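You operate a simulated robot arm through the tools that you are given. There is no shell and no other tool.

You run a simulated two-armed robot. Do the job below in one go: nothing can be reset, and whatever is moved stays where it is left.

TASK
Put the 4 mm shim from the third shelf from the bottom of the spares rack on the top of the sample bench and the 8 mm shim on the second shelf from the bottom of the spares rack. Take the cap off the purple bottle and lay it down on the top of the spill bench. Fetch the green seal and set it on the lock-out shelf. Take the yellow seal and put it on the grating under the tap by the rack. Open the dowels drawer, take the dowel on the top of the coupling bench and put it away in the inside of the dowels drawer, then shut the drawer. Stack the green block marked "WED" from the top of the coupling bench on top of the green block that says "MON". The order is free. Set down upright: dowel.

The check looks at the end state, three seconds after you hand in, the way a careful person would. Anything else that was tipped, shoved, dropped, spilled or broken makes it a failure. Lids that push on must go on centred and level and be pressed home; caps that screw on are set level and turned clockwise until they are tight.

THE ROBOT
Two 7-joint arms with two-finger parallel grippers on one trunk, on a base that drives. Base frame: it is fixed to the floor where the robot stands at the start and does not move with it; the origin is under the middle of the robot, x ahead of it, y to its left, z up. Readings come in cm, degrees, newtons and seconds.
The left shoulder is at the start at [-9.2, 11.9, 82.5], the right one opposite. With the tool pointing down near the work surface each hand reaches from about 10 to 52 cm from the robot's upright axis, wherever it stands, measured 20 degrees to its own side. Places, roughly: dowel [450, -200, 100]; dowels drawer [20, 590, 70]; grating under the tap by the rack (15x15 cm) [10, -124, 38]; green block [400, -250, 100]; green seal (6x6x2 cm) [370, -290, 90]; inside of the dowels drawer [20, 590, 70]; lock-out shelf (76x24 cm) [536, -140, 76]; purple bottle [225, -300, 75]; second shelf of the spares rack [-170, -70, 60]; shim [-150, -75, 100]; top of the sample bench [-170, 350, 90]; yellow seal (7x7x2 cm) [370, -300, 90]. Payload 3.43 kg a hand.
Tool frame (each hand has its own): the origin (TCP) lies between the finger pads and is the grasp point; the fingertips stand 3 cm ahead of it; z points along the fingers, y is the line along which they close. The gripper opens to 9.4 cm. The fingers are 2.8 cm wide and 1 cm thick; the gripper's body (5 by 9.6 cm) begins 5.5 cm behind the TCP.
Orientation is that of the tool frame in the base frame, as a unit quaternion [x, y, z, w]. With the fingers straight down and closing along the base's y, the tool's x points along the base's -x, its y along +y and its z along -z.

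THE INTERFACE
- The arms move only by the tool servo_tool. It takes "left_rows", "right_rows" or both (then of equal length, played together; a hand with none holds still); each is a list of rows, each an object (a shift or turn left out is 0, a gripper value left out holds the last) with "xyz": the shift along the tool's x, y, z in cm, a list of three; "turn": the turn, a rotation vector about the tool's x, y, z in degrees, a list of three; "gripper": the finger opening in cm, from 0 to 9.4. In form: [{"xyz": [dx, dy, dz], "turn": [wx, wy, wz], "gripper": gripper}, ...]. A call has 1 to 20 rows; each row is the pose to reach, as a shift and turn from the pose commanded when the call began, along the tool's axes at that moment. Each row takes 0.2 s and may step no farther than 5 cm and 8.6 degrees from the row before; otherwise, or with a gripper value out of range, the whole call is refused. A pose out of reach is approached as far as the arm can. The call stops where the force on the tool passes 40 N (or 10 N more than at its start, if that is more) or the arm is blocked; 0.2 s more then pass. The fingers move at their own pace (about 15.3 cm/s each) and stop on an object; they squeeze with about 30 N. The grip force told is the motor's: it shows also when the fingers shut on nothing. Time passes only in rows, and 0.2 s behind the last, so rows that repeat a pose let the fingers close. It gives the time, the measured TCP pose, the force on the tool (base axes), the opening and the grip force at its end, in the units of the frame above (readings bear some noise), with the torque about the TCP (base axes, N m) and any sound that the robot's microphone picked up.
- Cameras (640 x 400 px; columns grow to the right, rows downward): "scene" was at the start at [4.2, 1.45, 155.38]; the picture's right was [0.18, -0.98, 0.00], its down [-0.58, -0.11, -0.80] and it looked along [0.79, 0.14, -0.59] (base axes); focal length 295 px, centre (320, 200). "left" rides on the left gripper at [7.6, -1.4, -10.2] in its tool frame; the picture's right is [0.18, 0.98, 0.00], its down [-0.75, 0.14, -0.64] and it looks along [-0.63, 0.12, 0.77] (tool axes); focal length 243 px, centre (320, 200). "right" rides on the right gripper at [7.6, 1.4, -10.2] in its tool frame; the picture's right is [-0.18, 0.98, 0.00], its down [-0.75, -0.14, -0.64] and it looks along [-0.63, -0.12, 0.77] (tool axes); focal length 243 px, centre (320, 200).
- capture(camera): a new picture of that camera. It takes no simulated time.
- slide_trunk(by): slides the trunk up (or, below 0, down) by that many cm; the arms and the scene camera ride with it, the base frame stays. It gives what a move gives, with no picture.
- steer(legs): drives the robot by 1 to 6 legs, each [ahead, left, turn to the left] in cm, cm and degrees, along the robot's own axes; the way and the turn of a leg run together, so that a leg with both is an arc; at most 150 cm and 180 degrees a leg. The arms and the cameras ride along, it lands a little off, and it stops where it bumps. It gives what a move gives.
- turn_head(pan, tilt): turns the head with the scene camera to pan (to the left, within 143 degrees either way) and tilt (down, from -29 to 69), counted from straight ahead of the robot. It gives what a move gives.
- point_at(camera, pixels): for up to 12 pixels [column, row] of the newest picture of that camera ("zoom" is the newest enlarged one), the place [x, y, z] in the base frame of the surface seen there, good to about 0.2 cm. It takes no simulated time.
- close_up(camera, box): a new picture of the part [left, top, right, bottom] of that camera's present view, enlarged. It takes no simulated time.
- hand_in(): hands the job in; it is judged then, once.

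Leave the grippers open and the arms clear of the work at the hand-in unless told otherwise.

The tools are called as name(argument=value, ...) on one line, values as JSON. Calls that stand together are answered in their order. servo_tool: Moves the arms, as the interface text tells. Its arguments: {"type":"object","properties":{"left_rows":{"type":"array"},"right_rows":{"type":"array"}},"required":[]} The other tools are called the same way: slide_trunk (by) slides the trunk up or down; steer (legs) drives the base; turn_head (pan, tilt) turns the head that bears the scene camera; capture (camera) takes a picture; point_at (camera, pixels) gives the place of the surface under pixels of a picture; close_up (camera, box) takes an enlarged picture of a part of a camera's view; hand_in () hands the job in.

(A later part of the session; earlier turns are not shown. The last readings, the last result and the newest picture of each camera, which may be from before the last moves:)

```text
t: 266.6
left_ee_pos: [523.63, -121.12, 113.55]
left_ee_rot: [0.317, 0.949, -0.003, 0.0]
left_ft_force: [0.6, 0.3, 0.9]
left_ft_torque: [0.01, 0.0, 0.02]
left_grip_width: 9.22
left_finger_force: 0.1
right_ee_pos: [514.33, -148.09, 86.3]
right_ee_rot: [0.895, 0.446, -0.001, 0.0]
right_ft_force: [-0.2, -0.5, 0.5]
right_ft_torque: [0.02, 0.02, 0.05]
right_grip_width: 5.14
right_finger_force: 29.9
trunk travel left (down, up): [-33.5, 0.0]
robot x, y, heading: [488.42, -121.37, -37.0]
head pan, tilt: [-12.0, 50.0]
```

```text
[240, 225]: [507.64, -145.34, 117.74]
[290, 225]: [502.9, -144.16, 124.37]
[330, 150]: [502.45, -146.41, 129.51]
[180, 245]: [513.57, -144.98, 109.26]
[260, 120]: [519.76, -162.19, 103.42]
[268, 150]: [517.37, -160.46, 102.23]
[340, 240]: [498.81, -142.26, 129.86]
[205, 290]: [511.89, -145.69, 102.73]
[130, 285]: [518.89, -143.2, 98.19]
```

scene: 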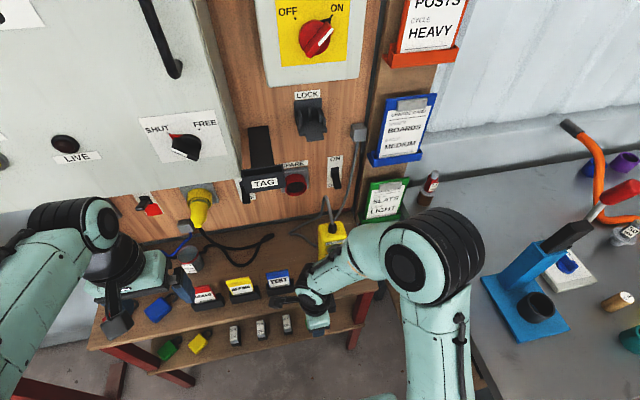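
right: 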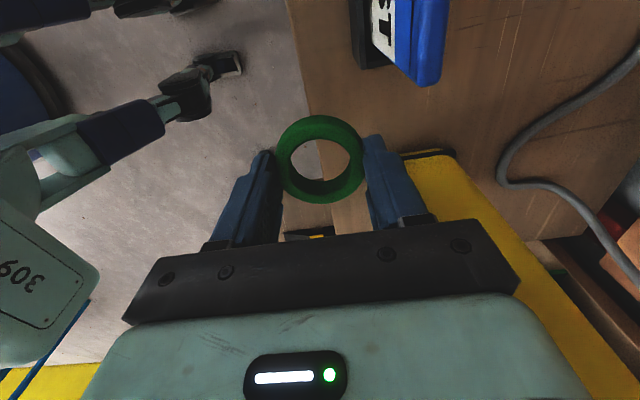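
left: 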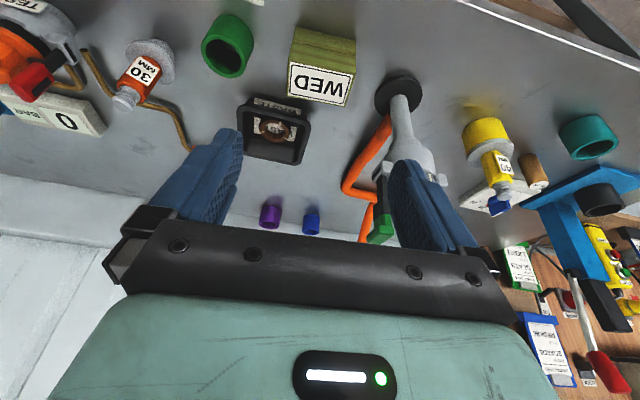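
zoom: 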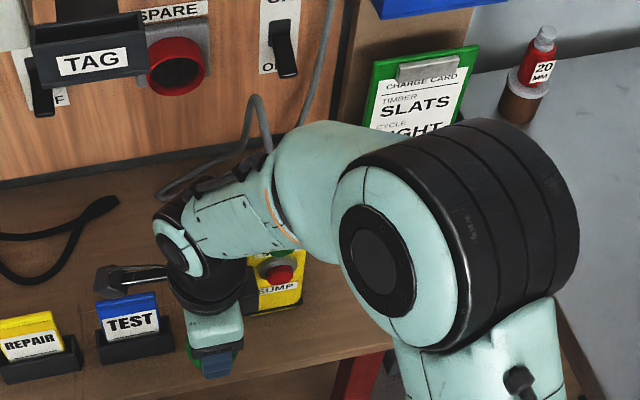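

Forearm is well above. Forward 10 cm more to u=510, then a look before lowering.

servo_tool(right_rows=[{"xyz": [0, 3, 0]}, {"xyz": [0, 6, 0]}, {"xyz": [0, 9, 0]}, {"xyz": [0, 10, 0]}, {"xyz": [0, 10, 0]}])

close_up(camera="scene", box=[230, 160, 470, 310])

capture(camera="right")

```text
t: 267.8
left_ee_pos: [523.68, -120.97, 113.56]
left_ee_rot: [0.316, 0.949, -0.004, -0.001]
left_ft_force: [0.2, 0.5, 0.2]
left_ft_torque: [-0.03, 0.01, -0.02]
left_grip_width: 9.23
left_finger_force: 0.1
right_ee_pos: [522.15, -154.25, 86.42]
right_ee_rot: [0.895, 0.446, 0.0, 0.0]
right_ft_force: [-0.1, 0.8, -1.1]
right_ft_torque: [0.01, -0.03, 0.01]
right_grip_width: 5.14
right_finger_force: 30.1
trunk travel left (down, up): [-33.5, 0.0]
robot x, y, heading: [488.71, -121.82, -36.8]
head pan, tilt: [-12.0, 50.0]
heard: click
```

```text
2.67 times, centred on (350, 235) of scene
```

zoom: 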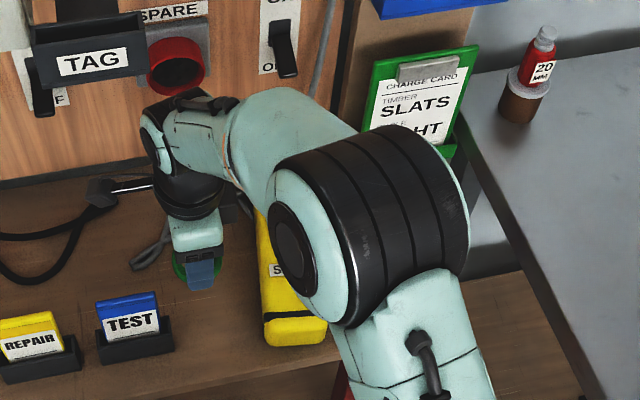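

```text
taken
```

right: 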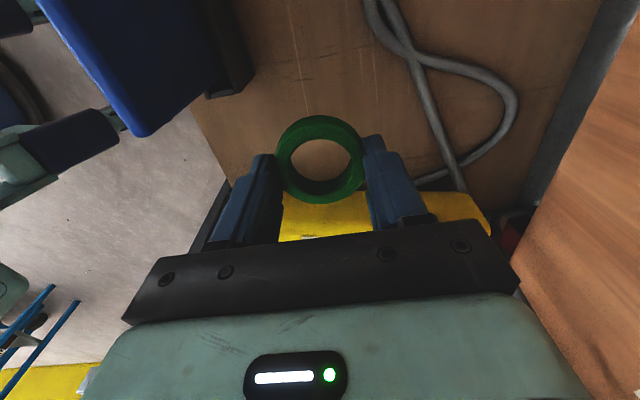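

I heard a click, and the yellow remote looks different. I'll look closely before moving anything.

close_up(camera="scene", box=[280, 210, 380, 300])

point_at(camera="zoom", pixels=[[290, 250], [290, 300], [280, 330], [350, 325], [265, 180], [300, 180], [340, 280]])

capture(camera="left")

```text
4.44 times, centred on (330, 255) of scene
```

zoom: 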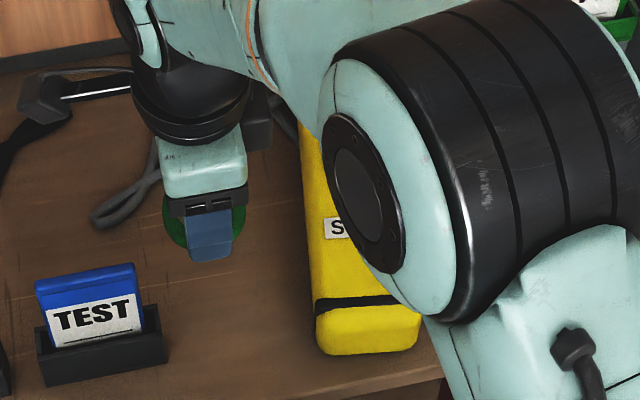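

```text
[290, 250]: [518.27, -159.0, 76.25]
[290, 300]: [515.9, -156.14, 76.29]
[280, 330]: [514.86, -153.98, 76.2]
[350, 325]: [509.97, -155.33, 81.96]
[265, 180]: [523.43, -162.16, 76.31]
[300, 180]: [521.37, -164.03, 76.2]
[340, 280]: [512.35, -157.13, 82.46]
```

```text
taken
```

left: 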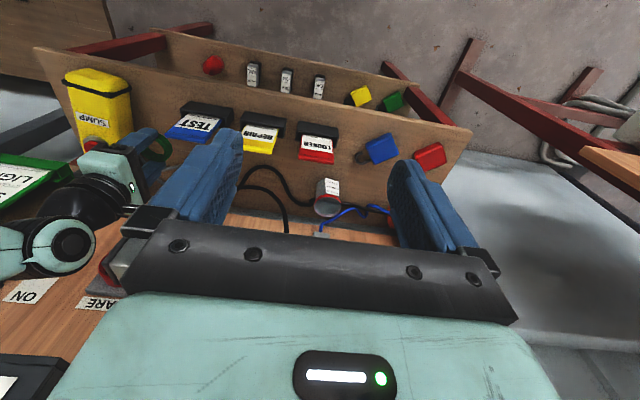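

The remote has fallen on its back; I will have to set it up again. First I check where its cable lies relative to the seal.

point_at(camera="zoom", pixels=[[95, 218], [125, 205], [150, 170], [40, 90], [70, 90], [180, 290], [150, 240], [120, 250], [200, 270]])

point_at(camera="right", pixels=[[380, 20], [430, 65], [510, 100], [450, 165], [425, 180], [400, 60], [350, 60], [320, 150], [430, 205]])

```text
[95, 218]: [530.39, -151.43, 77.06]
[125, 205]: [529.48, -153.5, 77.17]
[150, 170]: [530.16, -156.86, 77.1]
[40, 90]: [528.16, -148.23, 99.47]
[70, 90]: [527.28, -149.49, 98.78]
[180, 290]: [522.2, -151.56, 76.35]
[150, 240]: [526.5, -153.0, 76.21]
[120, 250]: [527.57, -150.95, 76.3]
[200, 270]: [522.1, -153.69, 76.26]
```

```text
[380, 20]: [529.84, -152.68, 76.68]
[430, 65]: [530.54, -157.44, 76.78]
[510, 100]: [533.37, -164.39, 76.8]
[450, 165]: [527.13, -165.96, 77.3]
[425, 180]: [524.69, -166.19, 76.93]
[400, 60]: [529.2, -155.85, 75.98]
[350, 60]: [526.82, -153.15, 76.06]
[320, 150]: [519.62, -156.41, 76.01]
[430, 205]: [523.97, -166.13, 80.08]
```

The seal's spot is free (cable at u≥515). Lowering the seal 6.6 cm to touch.

servo_tool(right_rows=[{"xyz": [0, 0, 2.5]}, {"xyz": [0, 0, 5]}, {"xyz": [0, 0, 6.2]}, {"xyz": [0, 0, 6.6]}, {"xyz": [0, 0, 6.6]}])

capture(camera="right")

```text
t: 269.0
left_ee_pos: [523.69, -120.95, 113.56]
left_ee_rot: [0.317, 0.948, -0.003, -0.001]
left_ft_force: [-0.5, -0.9, -0.5]
left_ft_torque: [-0.03, -0.01, 0.0]
left_grip_width: 9.21
left_finger_force: 0.1
right_ee_pos: [522.17, -154.2, 79.8]
right_ee_rot: [0.895, 0.446, 0.001, -0.001]
right_ft_force: [0.6, 0.7, 0.1]
right_ft_torque: [-0.01, 0.03, -0.01]
right_grip_width: 5.09
right_finger_force: 30.4
trunk travel left (down, up): [-33.5, 0.0]
robot x, y, heading: [488.47, -121.89, -37.1]
head pan, tilt: [-12.0, 50.0]
```

```text
taken
```

right: 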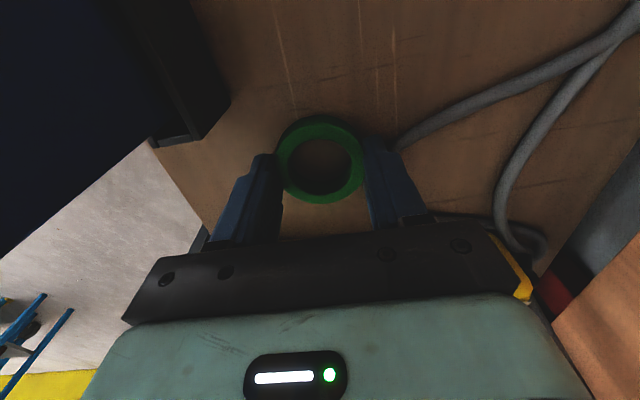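

servo_tool(right_rows=[{"xyz": [0, 0, 0.1]}, {"xyz": [0, 0, 0.2]}, {"xyz": [0, 0, 0.3]}, {"xyz": [0, 0, 0.3]}])

```text
t: 270.0
left_ee_pos: [523.72, -121.03, 113.57]
left_ee_rot: [0.318, 0.948, -0.004, -0.002]
left_ft_force: [0.0, 0.3, 0.0]
left_ft_torque: [0.01, 0.01, 0.02]
left_grip_width: 9.2
left_finger_force: 0.0
right_ee_pos: [522.09, -154.11, 79.48]
right_ee_rot: [0.895, 0.446, 0.0, 0.0]
right_ft_force: [-0.5, 0.6, 1.2]
right_ft_torque: [-0.02, 0.02, 0.01]
right_grip_width: 5.11
right_finger_force: 30.1
trunk travel left (down, up): [-33.5, 0.0]
robot x, y, heading: [488.28, -121.34, -36.9]
head pan, tilt: [-12.0, 50.0]
```

Practically touching. Opening to 6.3, rising 7 cm and backing out of the shelf.

servo_tool(right_rows=[{"gripper": 5.6}, {"gripper": 6.3}, {"gripper": 6.3}, {"xyz": [0, 0, -1.5]}, {"xyz": [0, 0, -4]}, {"xyz": [0, 0, -7]}, {"xyz": [0, -4, -7]}, {"xyz": [0, -8, -7]}, {"xyz": [0, -12, -7]}, {"xyz": [0, -16, -7]}, {"xyz": [0, -20, -8]}, {"xyz": [0, -22, -12]}, {"xyz": [0, -23, -16]}, {"xyz": [0, -24, -20]}, {"xyz": [0, -24, -20]}])

capture(camera="scene")

close_up(camera="scene", box=[240, 200, 400, 300])

```text
t: 273.2
left_ee_pos: [523.84, -120.97, 113.52]
left_ee_rot: [0.317, 0.948, -0.005, -0.002]
left_ft_force: [0.4, 0.2, -0.3]
left_ft_torque: [-0.05, -0.01, 0.01]
left_grip_width: 9.2
left_finger_force: 0.0
right_ee_pos: [503.07, -139.67, 99.54]
right_ee_rot: [0.896, 0.444, 0.0, -0.001]
right_ft_force: [0.8, -0.4, -0.7]
right_ft_torque: [-0.01, 0.01, 0.03]
right_grip_width: 6.31
right_finger_force: 0.0
trunk travel left (down, up): [-33.5, 0.0]
robot x, y, heading: [488.4, -121.44, -36.9]
head pan, tilt: [-12.0, 50.0]
```

```text
taken
```

scene: 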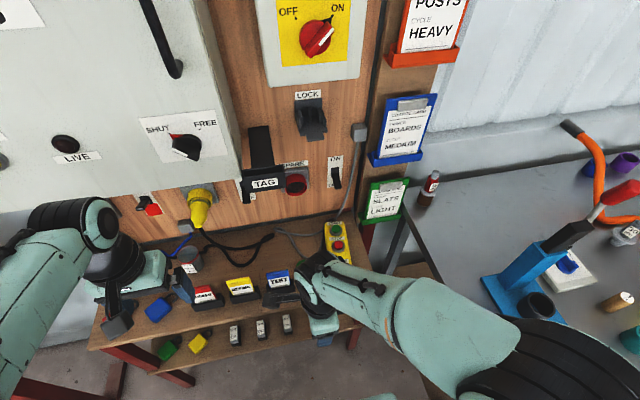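

```text
4.00 times, centred on (320, 250) of scene
```

zoom: 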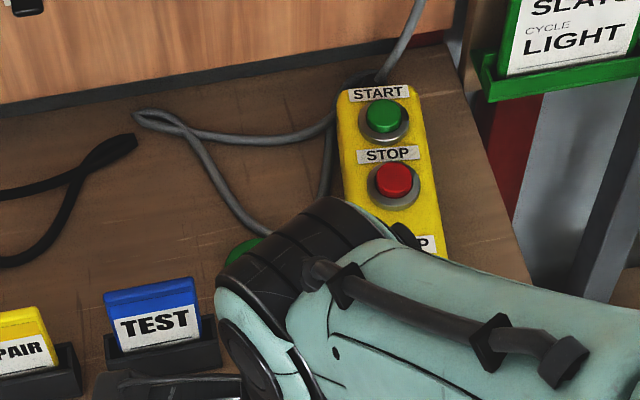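

The seal is down. Now I must set the remote upright again. I'll lift the right hand, move it right and undo the 90° yaw, then look at the remote.

servo_tool(right_rows=[{"xyz": [0, 0, -4.5]}, {"xyz": [-2, 0, -9]}, {"xyz": [-5, 0, -13]}, {"xyz": [-9, 0, -16]}, {"xyz": [-13, 0, -18], "turn": [0, 0, -6]}, {"xyz": [-13, 0, -18], "turn": [0, 0, -14]}, {"xyz": [-13, 0, -18], "turn": [0, 0, -22]}, {"xyz": [-13, 0, -18], "turn": [0, 0, -30]}, {"xyz": [-13, 0, -18], "turn": [0, 0, -38]}, {"xyz": [-13, 0, -18], "turn": [0, 0, -46]}, {"xyz": [-13, 0, -18], "turn": [0, 0, -54]}, {"xyz": [-13, 0, -18], "turn": [0, 0, -62]}, {"xyz": [-13, 0, -18], "turn": [0, 0, -70]}, {"xyz": [-13, 0, -18], "turn": [0, 0, -78]}, {"xyz": [-13, 0, -18], "turn": [0, 0, -86]}, {"xyz": [-13, 0, -18], "turn": [0, 0, -90]}, {"xyz": [-13, 0, -18], "turn": [0, 0, -90]}])

capture(camera="right")

close_up(camera="scene", box=[240, 200, 400, 300])

```text
t: 276.8
left_ee_pos: [523.57, -121.05, 113.52]
left_ee_rot: [0.317, 0.948, -0.005, -0.001]
left_ft_force: [-1.0, 0.6, 0.1]
left_ft_torque: [-0.01, 0.0, 0.02]
left_grip_width: 9.19
left_finger_force: 0.1
right_ee_pos: [495.23, -150.13, 117.66]
right_ee_rot: [0.317, 0.948, 0.0, 0.0]
right_ft_force: [0.3, 0.0, 0.7]
right_ft_torque: [0.02, 0.0, -0.04]
right_grip_width: 6.28
right_finger_force: 0.1
trunk travel left (down, up): [-33.5, 0.0]
robot x, y, heading: [488.28, -121.34, -37.1]
head pan, tilt: [-12.0, 50.0]
```

```text
taken
```

right: 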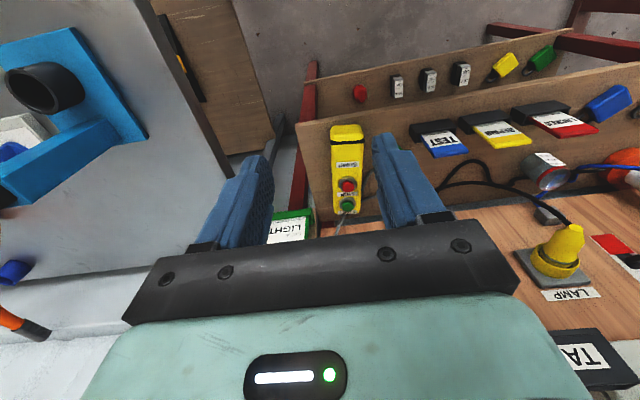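

```text
4.00 times, centred on (320, 250) of scene
```

zoom: 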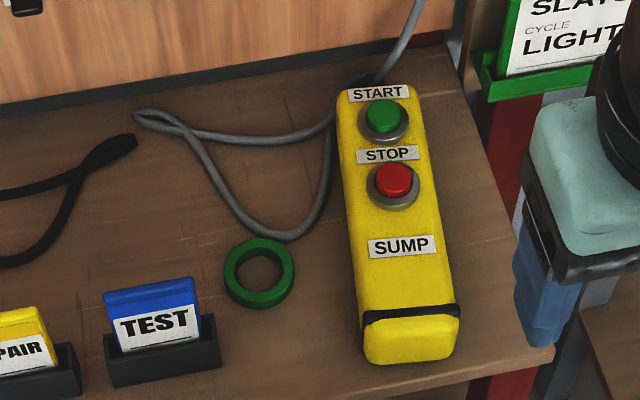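

The seal lies well; the remote lies face-up. Measuring it.

point_at(camera="zoom", pixels=[[348, 100], [412, 98], [364, 300], [445, 295], [370, 335], [450, 330], [370, 355], [385, 118], [394, 178], [350, 300], [400, 245], [460, 290]])

close_up(camera="right", box=[280, 100, 440, 230])

```text
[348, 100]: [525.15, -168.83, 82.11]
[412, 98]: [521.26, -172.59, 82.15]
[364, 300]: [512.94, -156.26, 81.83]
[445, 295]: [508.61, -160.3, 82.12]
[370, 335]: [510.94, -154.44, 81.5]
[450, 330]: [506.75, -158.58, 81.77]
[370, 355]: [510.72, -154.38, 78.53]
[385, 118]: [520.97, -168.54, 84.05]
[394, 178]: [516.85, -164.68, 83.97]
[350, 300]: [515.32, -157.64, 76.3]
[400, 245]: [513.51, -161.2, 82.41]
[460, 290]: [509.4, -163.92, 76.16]
```

```text
3.08 times, centred on (360, 165) of right
```

zoom: 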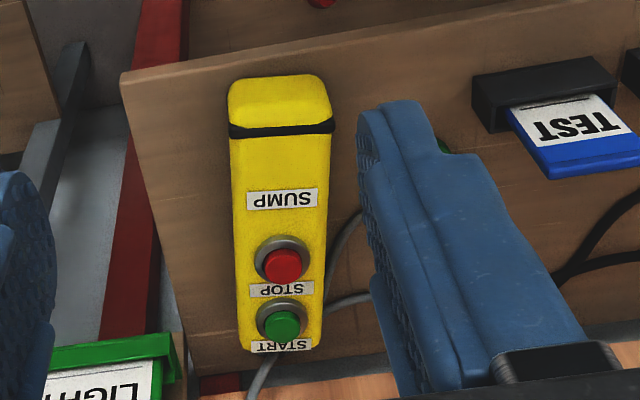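

The remote lies with its bottom at the shelf edge, axis turned ~8° to the right, face at z 82. I'll grip it mid-length across its sides from above (between SUMP and STOP). First to a hover at z 95.

servo_tool(right_rows=[{"xyz": [-1, 0.4, 3.5], "turn": [0, 0, 4], "gripper": 8.6}, {"xyz": [-2, 0.8, 7], "turn": [0, 0, 8]}, {"xyz": [-4, 1.2, 11], "turn": [0, 0, 8]}, {"xyz": [-6, 1.6, 15], "turn": [0, 0, 8]}, {"xyz": [-8, 1.6, 19], "turn": [0, 0, 8]}, {"xyz": [-11, 1.6, 22], "turn": [0, 0, 8]}, {"xyz": [-15, 1.6, 22.5], "turn": [0, 0, 8]}, {"xyz": [-19, 1.6, 22.5], "turn": [0, 0, 8]}, {"xyz": [-22.5, 1.6, 22.5], "turn": [0, 0, 8]}, {"xyz": [-24.4, 1.6, 22.5], "turn": [0, 0, 8]}, {"xyz": [-24.4, 1.6, 22.5], "turn": [0, 0, 8]}])

capture(camera="right")

capture(camera="scene")

```text
t: 277.6
left_ee_pos: [523.77, -121.05, 113.44]
left_ee_rot: [0.317, 0.948, -0.004, -0.001]
left_ft_force: [0.0, -0.2, 0.4]
left_ft_torque: [0.03, 0.01, -0.01]
left_grip_width: 9.18
left_finger_force: 0.0
right_ee_pos: [500.93, -146.92, 110.07]
right_ee_rot: [0.295, 0.955, 0.016, 0.037]
right_ft_force: [0.1, -0.5, -0.5]
right_ft_torque: [-0.02, -0.01, 0.02]
right_grip_width: 8.61
right_finger_force: 0.1
trunk travel left (down, up): [-33.5, 0.0]
robot x, y, heading: [488.45, -121.7, -36.9]
head pan, tilt: [-12.0, 50.0]
stopped in row 3 (right hand): the arm was blocked; the commanded pose is now the measured one
```

```text
taken
```

right: 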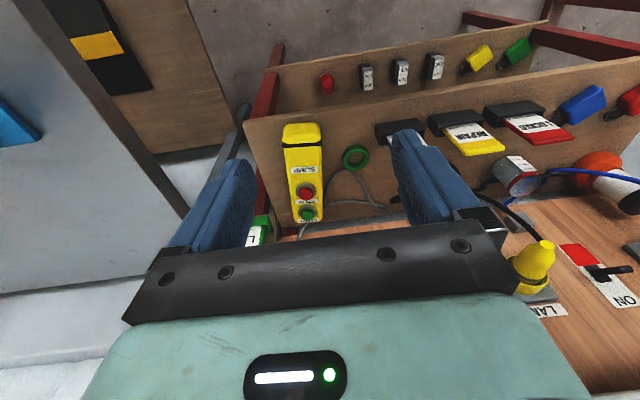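

```text
taken
```

scene: 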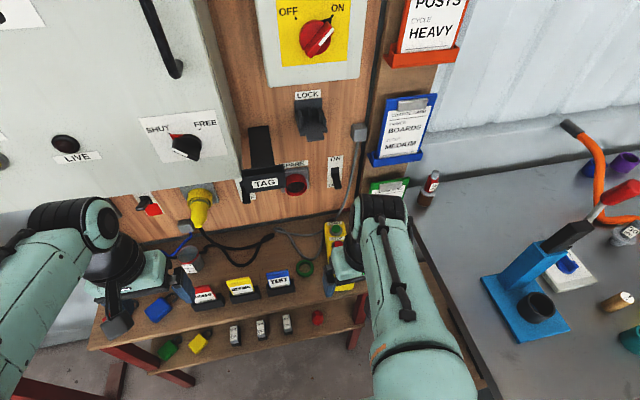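

The right arm met a joint limit (its elbow got tucked in). I'll bring it back up and outward to a comfortable posture and straighten it.

servo_tool(right_rows=[{"xyz": [0, -1, -2], "turn": [1.5, 1.7, 1.3]}, {"xyz": [1, -3, -4], "turn": [3.1, 3.4, 2.6]}, {"xyz": [2, -6, -6], "turn": [3.1, 3.4, 2.6]}, {"xyz": [3, -9, -8], "turn": [3.1, 3.4, 2.6]}, {"xyz": [4, -12, -9], "turn": [3.1, 3.4, 2.6]}, {"xyz": [4, -15, -10], "turn": [3.1, 3.4, 2.6]}, {"xyz": [4, -15, -10], "turn": [3.1, 3.4, 2.6]}])

capture(camera="scene")

```text
t: 279.2
left_ee_pos: [523.7, -121.09, 113.55]
left_ee_rot: [0.316, 0.949, -0.004, 0.0]
left_ft_force: [-0.2, 0.3, -0.1]
left_ft_torque: [-0.01, 0.0, -0.02]
left_grip_width: 9.2
left_finger_force: 0.1
right_ee_pos: [488.35, -157.12, 119.12]
right_ee_rot: [0.318, 0.948, -0.001, -0.001]
right_ft_force: [0.8, 0.1, -0.2]
right_ft_torque: [0.0, 0.02, 0.01]
right_grip_width: 8.59
right_finger_force: 0.1
trunk travel left (down, up): [-33.5, 0.0]
robot x, y, heading: [488.72, -121.38, -37.2]
head pan, tilt: [-12.0, 50.0]
```

```text
taken
```

scene: 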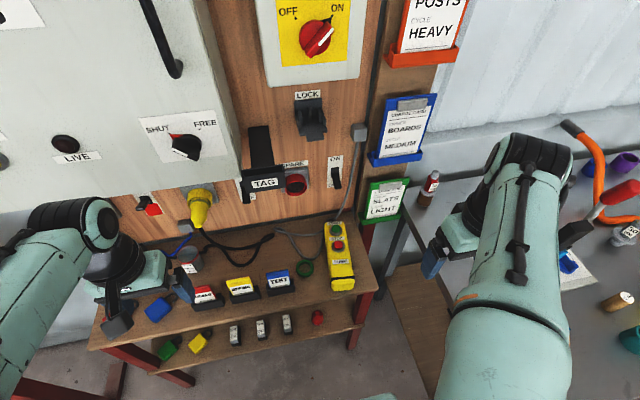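

The hand is straight again. I'll try the approach again without the yaw, moving down first at u≈490.

servo_tool(right_rows=[{"xyz": [-1, 3, 3]}, {"xyz": [-2, 6, 6]}, {"xyz": [-3, 9, 9]}, {"xyz": [-4, 11.3, 12]}, {"xyz": [-5, 11.3, 16]}, {"xyz": [-6, 11.3, 20]}, {"xyz": [-7, 11.3, 24]}, {"xyz": [-7, 11.3, 24]}])

capture(camera="scene")

```text
t: 281.0
left_ee_pos: [523.68, -121.07, 113.6]
left_ee_rot: [0.318, 0.948, -0.005, 0.0]
left_ft_force: [0.4, 0.2, -0.4]
left_ft_torque: [0.0, -0.02, 0.0]
left_grip_width: 9.21
left_finger_force: 0.1
right_ee_pos: [500.77, -152.35, 95.01]
right_ee_rot: [0.317, 0.948, -0.001, -0.001]
right_ft_force: [0.4, -0.9, 0.2]
right_ft_torque: [0.0, 0.01, -0.04]
right_grip_width: 8.6
right_finger_force: 0.1
trunk travel left (down, up): [-33.5, 0.0]
robot x, y, heading: [487.99, -122.0, -37.0]
head pan, tilt: [-12.0, 50.0]
```

```text
taken
```

scene: 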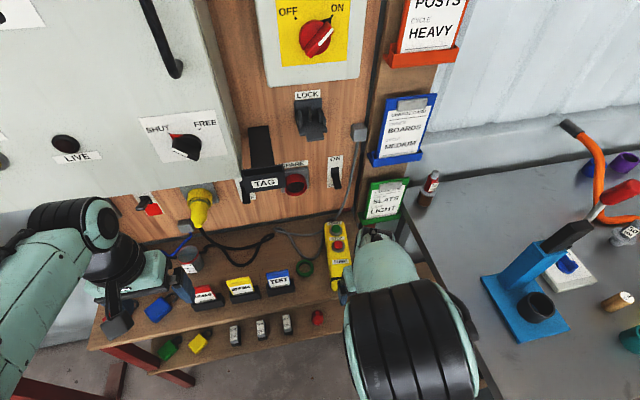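

That works. Forward over the remote at z 95.

servo_tool(right_rows=[{"xyz": [-4, 0, 0]}, {"xyz": [-8, 0, 0]}, {"xyz": [-12, 0, 0]}, {"xyz": [-16, 0, 0]}, {"xyz": [-18.5, 0, 0]}, {"xyz": [-18.5, 0, 0]}])

capture(camera="right")

capture(camera="scene")

```text
t: 282.4
left_ee_pos: [523.64, -121.03, 113.52]
left_ee_rot: [0.317, 0.948, -0.004, 0.0]
left_ft_force: [1.1, 0.5, 0.5]
left_ft_torque: [-0.03, 0.03, 0.0]
left_grip_width: 9.21
left_finger_force: 0.0
right_ee_pos: [515.63, -163.58, 94.94]
right_ee_rot: [0.318, 0.948, 0.001, -0.001]
right_ft_force: [-0.4, 0.7, 0.0]
right_ft_torque: [0.01, -0.01, 0.01]
right_grip_width: 8.6
right_finger_force: 0.0
trunk travel left (down, up): [-33.5, 0.0]
robot x, y, heading: [488.62, -121.34, -37.2]
head pan, tilt: [-12.0, 50.0]
```

```text
taken
```

right: 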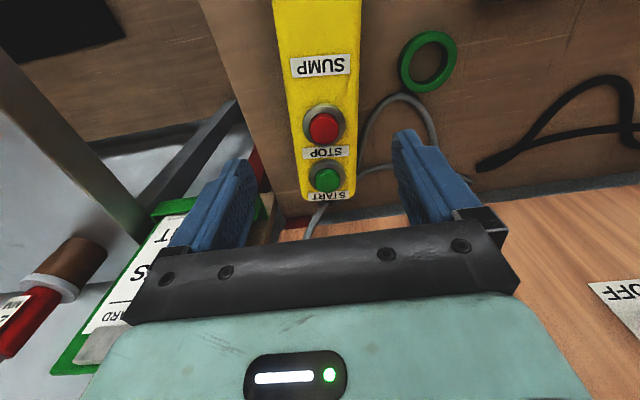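

```text
taken
```

scene: 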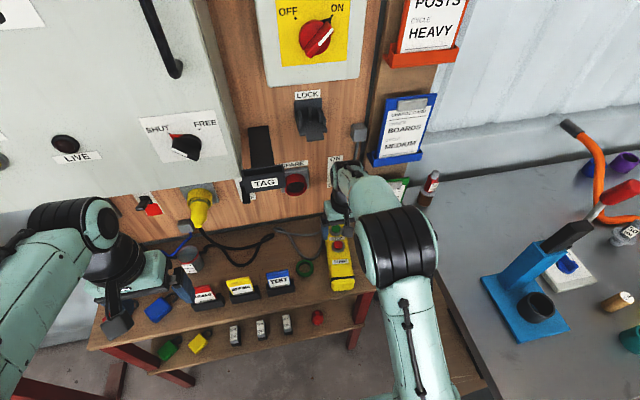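

The point under the fingers lies between SUMP and STOP. Descending to z 81 slowly.

servo_tool(right_rows=[{"xyz": [0, 0, 4]}, {"xyz": [0, 0, 8]}, {"xyz": [0, 0, 11]}, {"xyz": [0, 0, 13]}, {"xyz": [0, 0, 14]}, {"xyz": [0, 0, 14]}])

capture(camera="right")

capture(camera="scene")

```text
t: 283.8
left_ee_pos: [523.68, -121.1, 113.52]
left_ee_rot: [0.317, 0.948, -0.004, -0.001]
left_ft_force: [0.3, 0.4, -0.4]
left_ft_torque: [-0.01, -0.02, 0.01]
left_grip_width: 9.18
left_finger_force: 0.1
right_ee_pos: [515.52, -163.52, 81.05]
right_ee_rot: [0.317, 0.948, -0.001, -0.001]
right_ft_force: [-0.8, -0.3, 0.0]
right_ft_torque: [0.0, -0.01, -0.01]
right_grip_width: 8.6
right_finger_force: 0.0
trunk travel left (down, up): [-33.5, 0.0]
robot x, y, heading: [488.64, -121.77, -36.9]
head pan, tilt: [-12.0, 50.0]
```

```text
taken
```

right: 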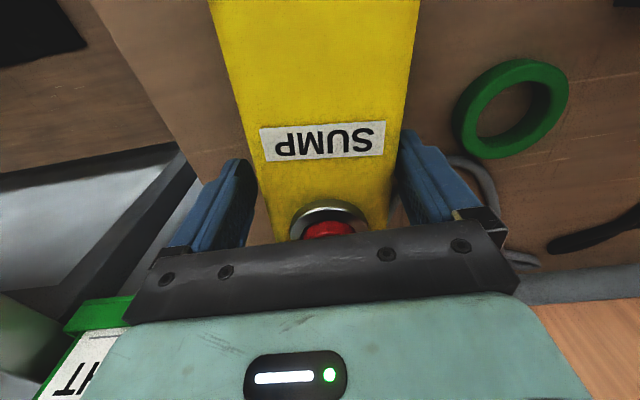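

```text
taken
```

scene: 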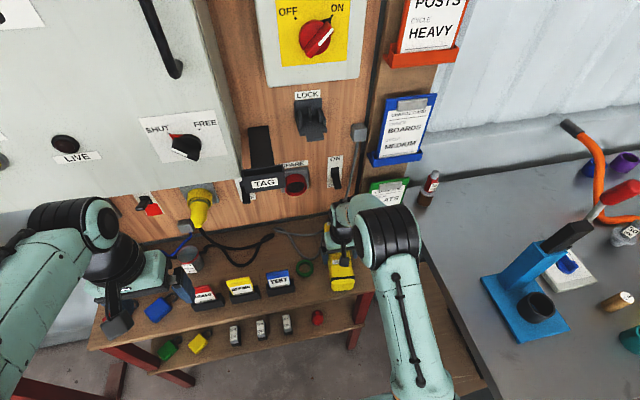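

The remote is between the fingers. Closing.

servo_tool(right_rows=[{"gripper": 7.5}, {"gripper": 6.5}, {"gripper": 5.5}, {"gripper": 4}, {"gripper": 4}])

capture(camera="right")

```text
t: 285.0
left_ee_pos: [523.72, -121.07, 113.51]
left_ee_rot: [0.317, 0.948, -0.005, -0.002]
left_ft_force: [0.5, -0.2, 0.1]
left_ft_torque: [0.0, -0.01, 0.0]
left_grip_width: 9.2
left_finger_force: 0.1
right_ee_pos: [515.43, -163.51, 81.03]
right_ee_rot: [0.317, 0.948, 0.0, -0.001]
right_ft_force: [0.8, 0.8, 0.4]
right_ft_torque: [0.09, -0.02, -0.12]
right_grip_width: 7.67
right_finger_force: 29.9
trunk travel left (down, up): [-33.5, 0.0]
robot x, y, heading: [488.88, -121.45, -37.0]
head pan, tilt: [-12.0, 50.0]
```

```text
taken
```

right: 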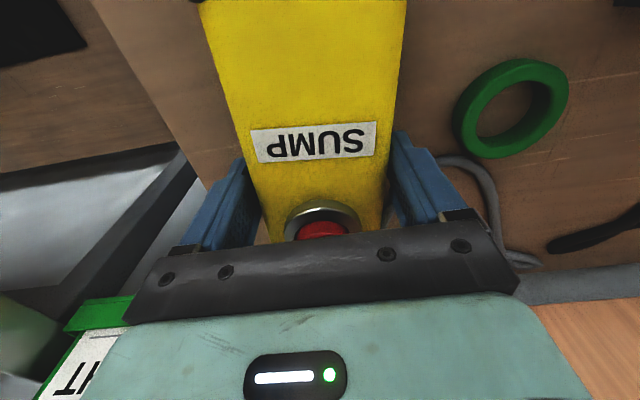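

The grip is askew by ~8°. I'll open, yaw the hand 8° to match, and re-grip.

servo_tool(right_rows=[{"gripper": 8.8}, {"gripper": 8.8}, {"turn": [0, 0, 3]}, {"turn": [0, 0, 6]}, {"turn": [0, 0, 8.5]}, {"turn": [0, 0, 8.5]}])

capture(camera="right")

```text
t: 286.4
left_ee_pos: [523.61, -121.02, 113.48]
left_ee_rot: [0.318, 0.948, -0.005, -0.001]
left_ft_force: [-0.6, -0.3, -0.6]
left_ft_torque: [0.0, 0.0, -0.02]
left_grip_width: 9.21
left_finger_force: 0.0
right_ee_pos: [515.48, -163.54, 81.09]
right_ee_rot: [0.387, 0.922, 0.0, -0.001]
right_ft_force: [-0.5, -0.7, -0.3]
right_ft_torque: [0.03, 0.02, 0.0]
right_grip_width: 8.79
right_finger_force: 0.0
trunk travel left (down, up): [-33.5, 0.0]
robot x, y, heading: [488.45, -121.19, -37.0]
head pan, tilt: [-12.0, 50.0]
```

```text
taken
```

right: 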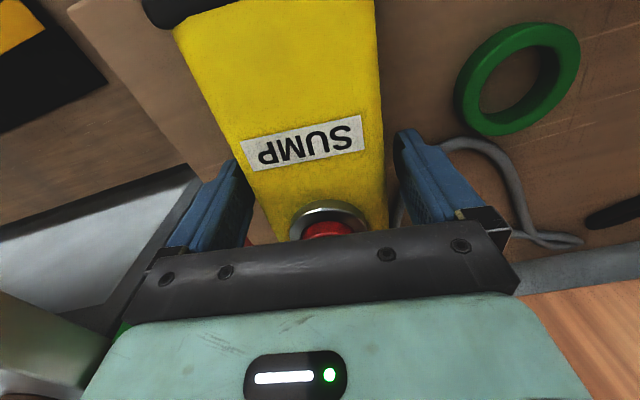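

Aligned now. Closing again.

servo_tool(right_rows=[{"gripper": 7.5}, {"gripper": 6.5}, {"gripper": 5.5}, {"gripper": 4}, {"gripper": 4}])

capture(camera="right")

```text
t: 287.6
left_ee_pos: [523.7, -121.05, 113.55]
left_ee_rot: [0.318, 0.948, -0.004, -0.002]
left_ft_force: [0.8, 0.2, -0.4]
left_ft_torque: [0.01, 0.01, 0.03]
left_grip_width: 9.2
left_finger_force: 0.0
right_ee_pos: [515.55, -163.56, 81.02]
right_ee_rot: [0.387, 0.922, -0.001, -0.002]
right_ft_force: [-1.0, -1.0, -0.6]
right_ft_torque: [-0.03, 0.05, 0.17]
right_grip_width: 7.5
right_finger_force: 29.9
trunk travel left (down, up): [-33.5, 0.0]
robot x, y, heading: [488.2, -121.58, -37.0]
head pan, tilt: [-12.0, 50.0]
```

```text
taken
```

right: 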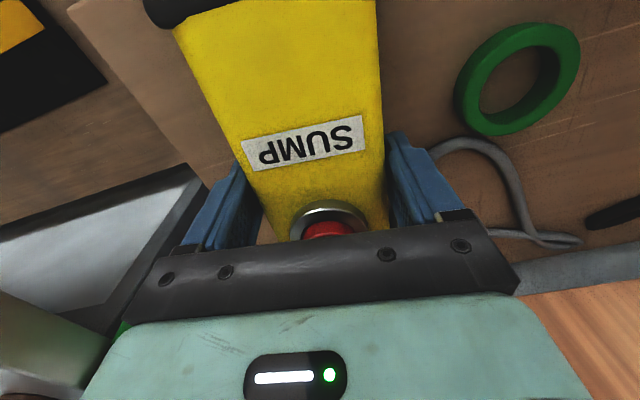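

Grip at 7.5 cm is even. Lifting 9 cm.

servo_tool(right_rows=[{"xyz": [0, 0, -1.5]}, {"xyz": [0, 0, -4]}, {"xyz": [0, 0, -7]}, {"xyz": [0, 0, -9.5]}, {"xyz": [0, 0, -9.5]}])

capture(camera="right")

capture(camera="scene")

```text
t: 288.8
left_ee_pos: [523.64, -121.15, 113.53]
left_ee_rot: [0.317, 0.948, -0.003, -0.001]
left_ft_force: [0.4, -0.7, -0.5]
left_ft_torque: [0.01, 0.03, 0.03]
left_grip_width: 9.22
left_finger_force: 0.0
right_ee_pos: [515.49, -163.4, 90.43]
right_ee_rot: [0.386, 0.922, -0.002, -0.001]
right_ft_force: [-0.3, -0.2, -4.1]
right_ft_torque: [0.05, 0.04, -0.01]
right_grip_width: 7.5
right_finger_force: 30.2
trunk travel left (down, up): [-33.5, 0.0]
robot x, y, heading: [488.52, -121.63, -37.0]
head pan, tilt: [-12.0, 50.0]
```

```text
taken
```

right: 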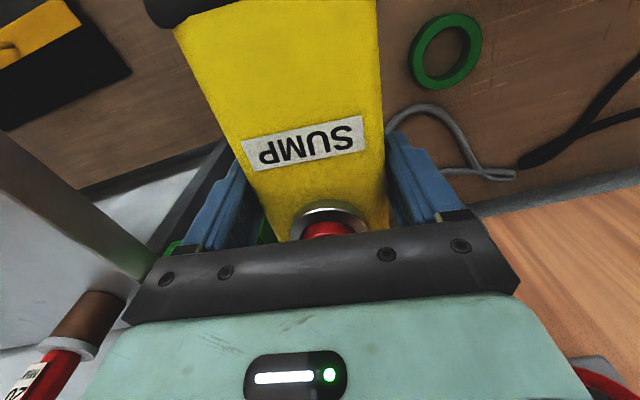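

```text
taken
```

scene: 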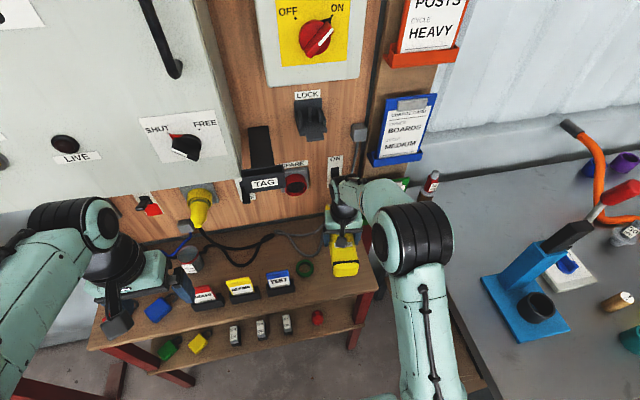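

It's lifted (4 N). Now pitching the hand forward in steps so the remote's top rises; first 45°.

servo_tool(right_rows=[{"xyz": [0.5, 0, -0.3], "turn": [0, -7.5, 0]}, {"xyz": [1, 0, -0.6], "turn": [0, -15, 0]}, {"xyz": [1.5, 0, -0.9], "turn": [0, -22.5, 0]}, {"xyz": [2, 0, -1.2], "turn": [0, -30, 0]}, {"xyz": [2.5, 0, -1.5], "turn": [0, -37.5, 0]}, {"xyz": [3, 0, -1.8], "turn": [0, -45, 0]}, {"xyz": [3, 0, -1.8], "turn": [0, -45, 0]}])

capture(camera="right")

capture(camera="scene")

```text
t: 290.4
left_ee_pos: [523.63, -121.04, 113.61]
left_ee_rot: [0.317, 0.948, -0.003, -0.001]
left_ft_force: [-0.2, 0.0, 0.1]
left_ft_torque: [0.01, 0.01, 0.0]
left_grip_width: 9.18
left_finger_force: 0.0
right_ee_pos: [513.32, -161.4, 92.29]
right_ee_rot: [0.357, 0.852, -0.149, 0.351]
right_ft_force: [0.0, 0.5, -4.7]
right_ft_torque: [0.07, 0.06, -0.03]
right_grip_width: 7.46
right_finger_force: 29.5
trunk travel left (down, up): [-33.5, 0.0]
robot x, y, heading: [488.56, -121.45, -37.0]
head pan, tilt: [-12.0, 50.0]
```

```text
taken
```

right: 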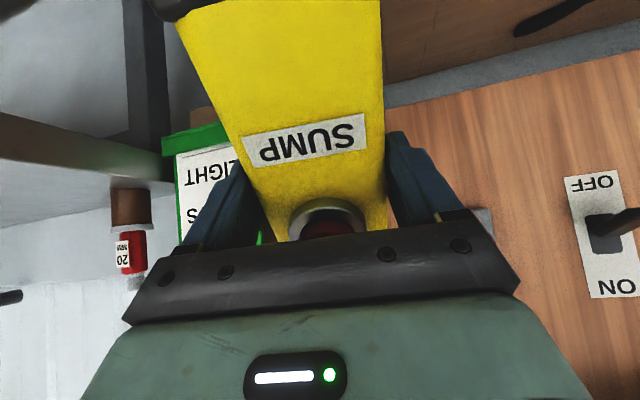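

```text
taken
```

scene: 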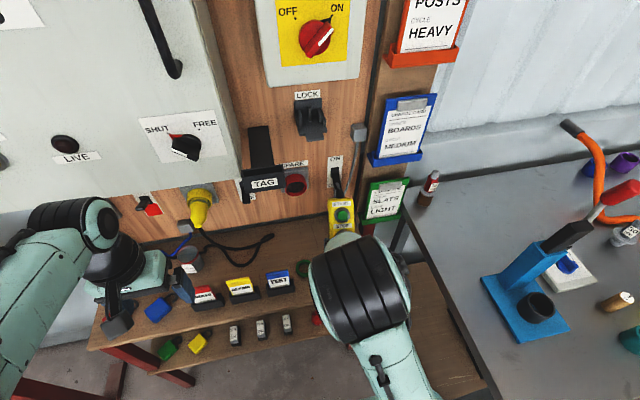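

The remote is at 45°. I'll back the base 10 cm to give the arm room, then pitch on.

steer(legs=[[-10, 0, 0]])

servo_tool(right_rows=[{"turn": [0, -7.5, 0]}, {"turn": [0, -15, 0]}, {"turn": [0, -22.5, 0]}, {"turn": [0, -30, 0]}, {"turn": [0, -37.5, 0]}, {"turn": [0, -45, 0]}, {"turn": [0, -45, 0]}])

capture(camera="scene")

```text
t: 291.5
left_ee_pos: [515.93, -115.2, 113.52]
left_ee_rot: [0.316, 0.949, -0.004, 0.0]
left_ft_force: [0.5, -0.6, -0.4]
left_ft_torque: [0.02, -0.02, 0.05]
left_grip_width: 9.23
left_finger_force: 0.0
right_ee_pos: [505.77, -155.44, 92.43]
right_ee_rot: [0.357, 0.853, -0.149, 0.351]
right_ft_force: [0.0, 0.5, -3.8]
right_ft_torque: [0.05, 0.08, -0.01]
right_grip_width: 7.41
right_finger_force: 30.1
trunk travel left (down, up): [-33.5, 0.0]
robot x, y, heading: [480.62, -115.53, -37.0]
head pan, tilt: [-12.0, 50.0]
```

```text
t: 293.1
left_ee_pos: [515.83, -115.17, 113.52]
left_ee_rot: [0.317, 0.948, -0.004, -0.002]
left_ft_force: [0.2, 0.3, -0.2]
left_ft_torque: [-0.01, 0.02, 0.03]
left_grip_width: 9.2
left_finger_force: 0.0
right_ee_pos: [505.76, -155.39, 92.24]
right_ee_rot: [0.272, 0.653, -0.274, 0.652]
right_ft_force: [-0.4, -0.5, -4.6]
right_ft_torque: [0.05, 0.03, 0.0]
right_grip_width: 7.44
right_finger_force: 30.3
trunk travel left (down, up): [-33.5, 0.0]
robot x, y, heading: [480.82, -116.0, -36.9]
head pan, tilt: [-12.0, 50.0]
```

```text
taken
```

scene: 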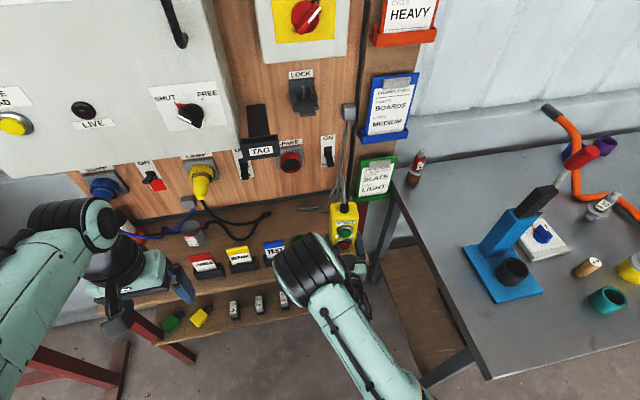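

The remote is upright in the hand. I'll rotate back the 8.5° yaw, move it left and forward to its old place, staying above the shelf; then measure.

servo_tool(right_rows=[{"turn": [-4, 0, 0]}, {"turn": [-8.4, 0, 0]}, {"turn": [-8.4, 0, 0]}])

capture(camera="right")

close_up(camera="scene", box=[270, 180, 430, 290])

capture(camera="left")

```text
t: 293.9
left_ee_pos: [515.91, -115.14, 113.52]
left_ee_rot: [0.316, 0.949, -0.004, -0.001]
left_ft_force: [0.3, -1.2, -0.1]
left_ft_torque: [0.0, -0.02, 0.01]
left_grip_width: 9.23
left_finger_force: 0.0
right_ee_pos: [505.71, -155.41, 92.22]
right_ee_rot: [0.223, 0.672, -0.225, 0.67]
right_ft_force: [-0.1, -0.2, -3.5]
right_ft_torque: [0.03, 0.06, -0.02]
right_grip_width: 7.45
right_finger_force: 30.0
trunk travel left (down, up): [-33.5, 0.0]
robot x, y, heading: [481.06, -115.55, -36.9]
head pan, tilt: [-12.0, 50.0]
```

```text
taken
```

right: 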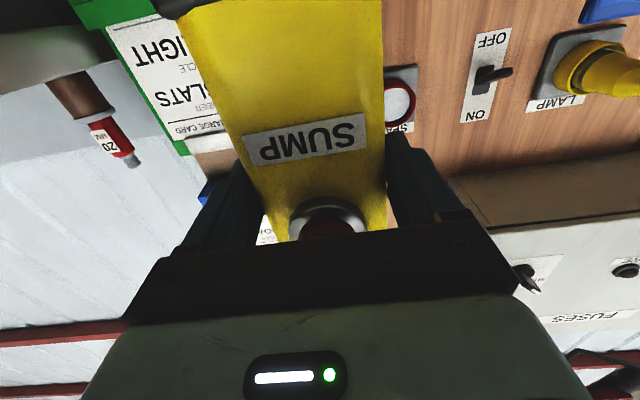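

```text
3.64 times, centred on (350, 235) of scene
```

zoom: 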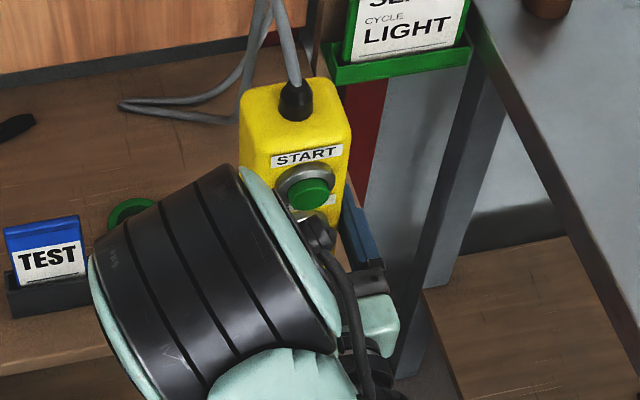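

```text
taken
```

left: 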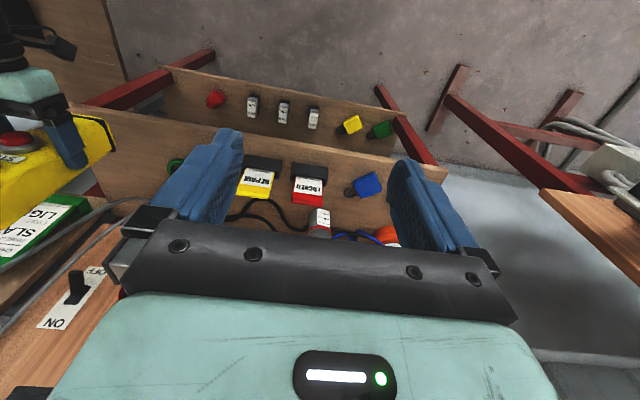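

point_at(camera="zoom", pixels=[[262, 110], [335, 120], [255, 88], [330, 85], [260, 140], [340, 150], [270, 130]])

point_at(camera="left", pixels=[[106, 125], [108, 148], [95, 160], [60, 190], [95, 122], [20, 215]])

```text
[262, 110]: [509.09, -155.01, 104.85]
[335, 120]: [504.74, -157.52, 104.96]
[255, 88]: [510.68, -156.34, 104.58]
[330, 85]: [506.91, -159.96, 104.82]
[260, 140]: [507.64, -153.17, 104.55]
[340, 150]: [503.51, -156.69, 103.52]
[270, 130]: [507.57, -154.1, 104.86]
```

```text
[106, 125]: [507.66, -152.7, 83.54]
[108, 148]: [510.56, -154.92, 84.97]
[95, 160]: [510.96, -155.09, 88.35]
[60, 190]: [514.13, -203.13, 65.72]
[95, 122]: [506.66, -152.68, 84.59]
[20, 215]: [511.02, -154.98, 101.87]
```

The remote's bottom is 9.8 cm below the TCP and it hangs plumb. Moving left 2.7, forward 8.9, then down 5.5 toward the shelf.

servo_tool(right_rows=[{"xyz": [0, 1.4, 2]}, {"xyz": [0, 2.7, 4.5]}, {"xyz": [0, 2.7, 7]}, {"xyz": [0, 2.7, 8.9]}, {"xyz": [2, 2.7, 8.9]}, {"xyz": [4, 2.7, 8.9]}, {"xyz": [5.5, 2.7, 8.9]}, {"xyz": [5.5, 2.7, 8.9]}])

close_up(camera="scene", box=[270, 180, 430, 290])

capture(camera="left")

```text
t: 295.7
left_ee_pos: [515.96, -115.24, 113.55]
left_ee_rot: [0.317, 0.948, -0.004, -0.001]
left_ft_force: [0.1, -0.2, -0.1]
left_ft_torque: [-0.01, -0.01, 0.01]
left_grip_width: 9.2
left_finger_force: 0.1
right_ee_pos: [514.38, -158.64, 86.71]
right_ee_rot: [0.223, 0.672, -0.224, 0.67]
right_ft_force: [0.4, -0.2, -3.7]
right_ft_torque: [0.03, 0.05, 0.02]
right_grip_width: 7.4
right_finger_force: 29.9
trunk travel left (down, up): [-33.5, 0.0]
robot x, y, heading: [480.76, -115.17, -36.9]
head pan, tilt: [-12.0, 50.0]
```

```text
3.64 times, centred on (350, 235) of scene
```

zoom: 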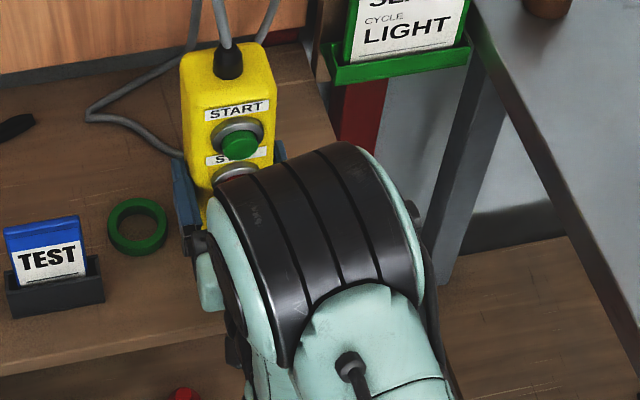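

```text
taken
```

left: 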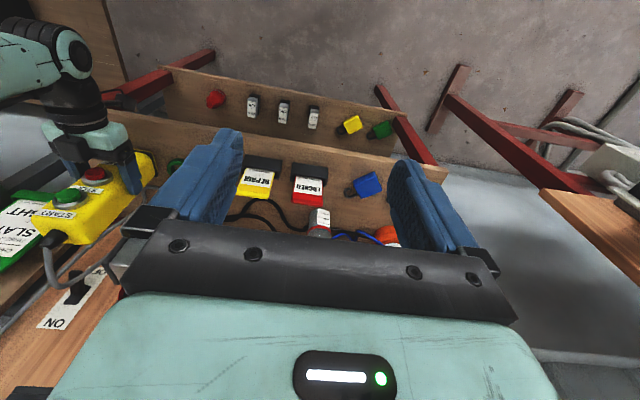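

It's over its old place. Lowering in fine steps.

servo_tool(right_rows=[{"xyz": [0.2, 0, 0]}, {"xyz": [0.4, 0, 0]}, {"xyz": [0.55, 0, 0]}, {"xyz": [0.65, 0, 0]}, {"xyz": [0.65, 0, 0]}])

```text
t: 296.9
left_ee_pos: [515.89, -115.05, 113.42]
left_ee_rot: [0.316, 0.949, -0.005, 0.0]
left_ft_force: [0.1, -0.1, 0.5]
left_ft_torque: [0.0, 0.02, 0.03]
left_grip_width: 9.18
left_finger_force: 0.1
right_ee_pos: [514.33, -158.56, 86.26]
right_ee_rot: [0.223, 0.671, -0.226, 0.67]
right_ft_force: [-0.3, 0.7, 0.2]
right_ft_torque: [0.1, -0.16, 0.03]
right_grip_width: 7.43
right_finger_force: 30.3
trunk travel left (down, up): [-33.5, 0.0]
robot x, y, heading: [480.71, -115.21, -37.0]
head pan, tilt: [-12.0, 50.0]
```

The shelf now carries it. One more 0.1 cm, then open gently and draw straight back.

servo_tool(right_rows=[{"xyz": [0.1, 0, 0]}, {"xyz": [0.1, 0, 0]}, {"xyz": [0.1, 0, 0], "gripper": 7.7}, {"xyz": [0.1, 0, 0], "gripper": 8.1}, {"xyz": [0.1, 0, 0], "gripper": 8.6}, {"xyz": [0.1, 0, 0], "gripper": 8.6}])

capture(camera="right")

capture(camera="left")

```text
t: 298.3
left_ee_pos: [515.87, -115.06, 113.52]
left_ee_rot: [0.317, 0.949, -0.005, -0.001]
left_ft_force: [-0.7, -0.5, 0.2]
left_ft_torque: [0.0, 0.04, -0.01]
left_grip_width: 9.21
left_finger_force: 0.1
right_ee_pos: [514.29, -158.72, 85.9]
right_ee_rot: [0.224, 0.671, -0.225, 0.67]
right_ft_force: [-0.4, -0.1, -0.5]
right_ft_torque: [0.0, 0.03, 0.02]
right_grip_width: 8.62
right_finger_force: 0.1
trunk travel left (down, up): [-33.5, 0.0]
robot x, y, heading: [480.75, -115.98, -37.0]
head pan, tilt: [-12.0, 50.0]
```

```text
taken
```

right: 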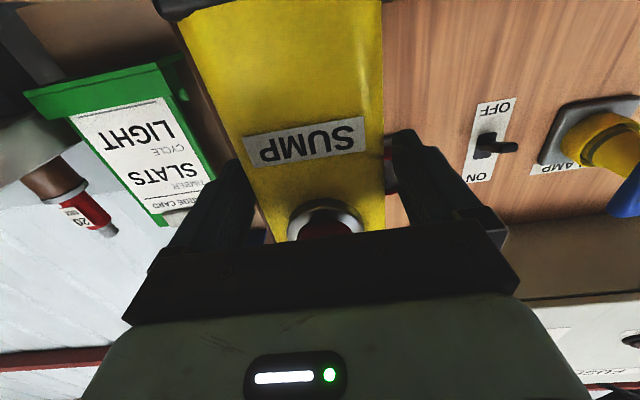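

```text
taken
```

left: 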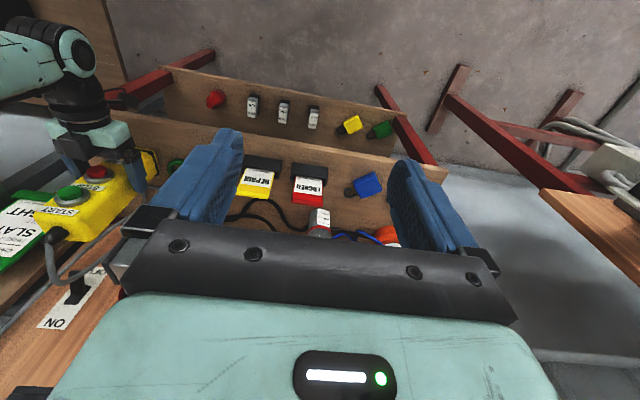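

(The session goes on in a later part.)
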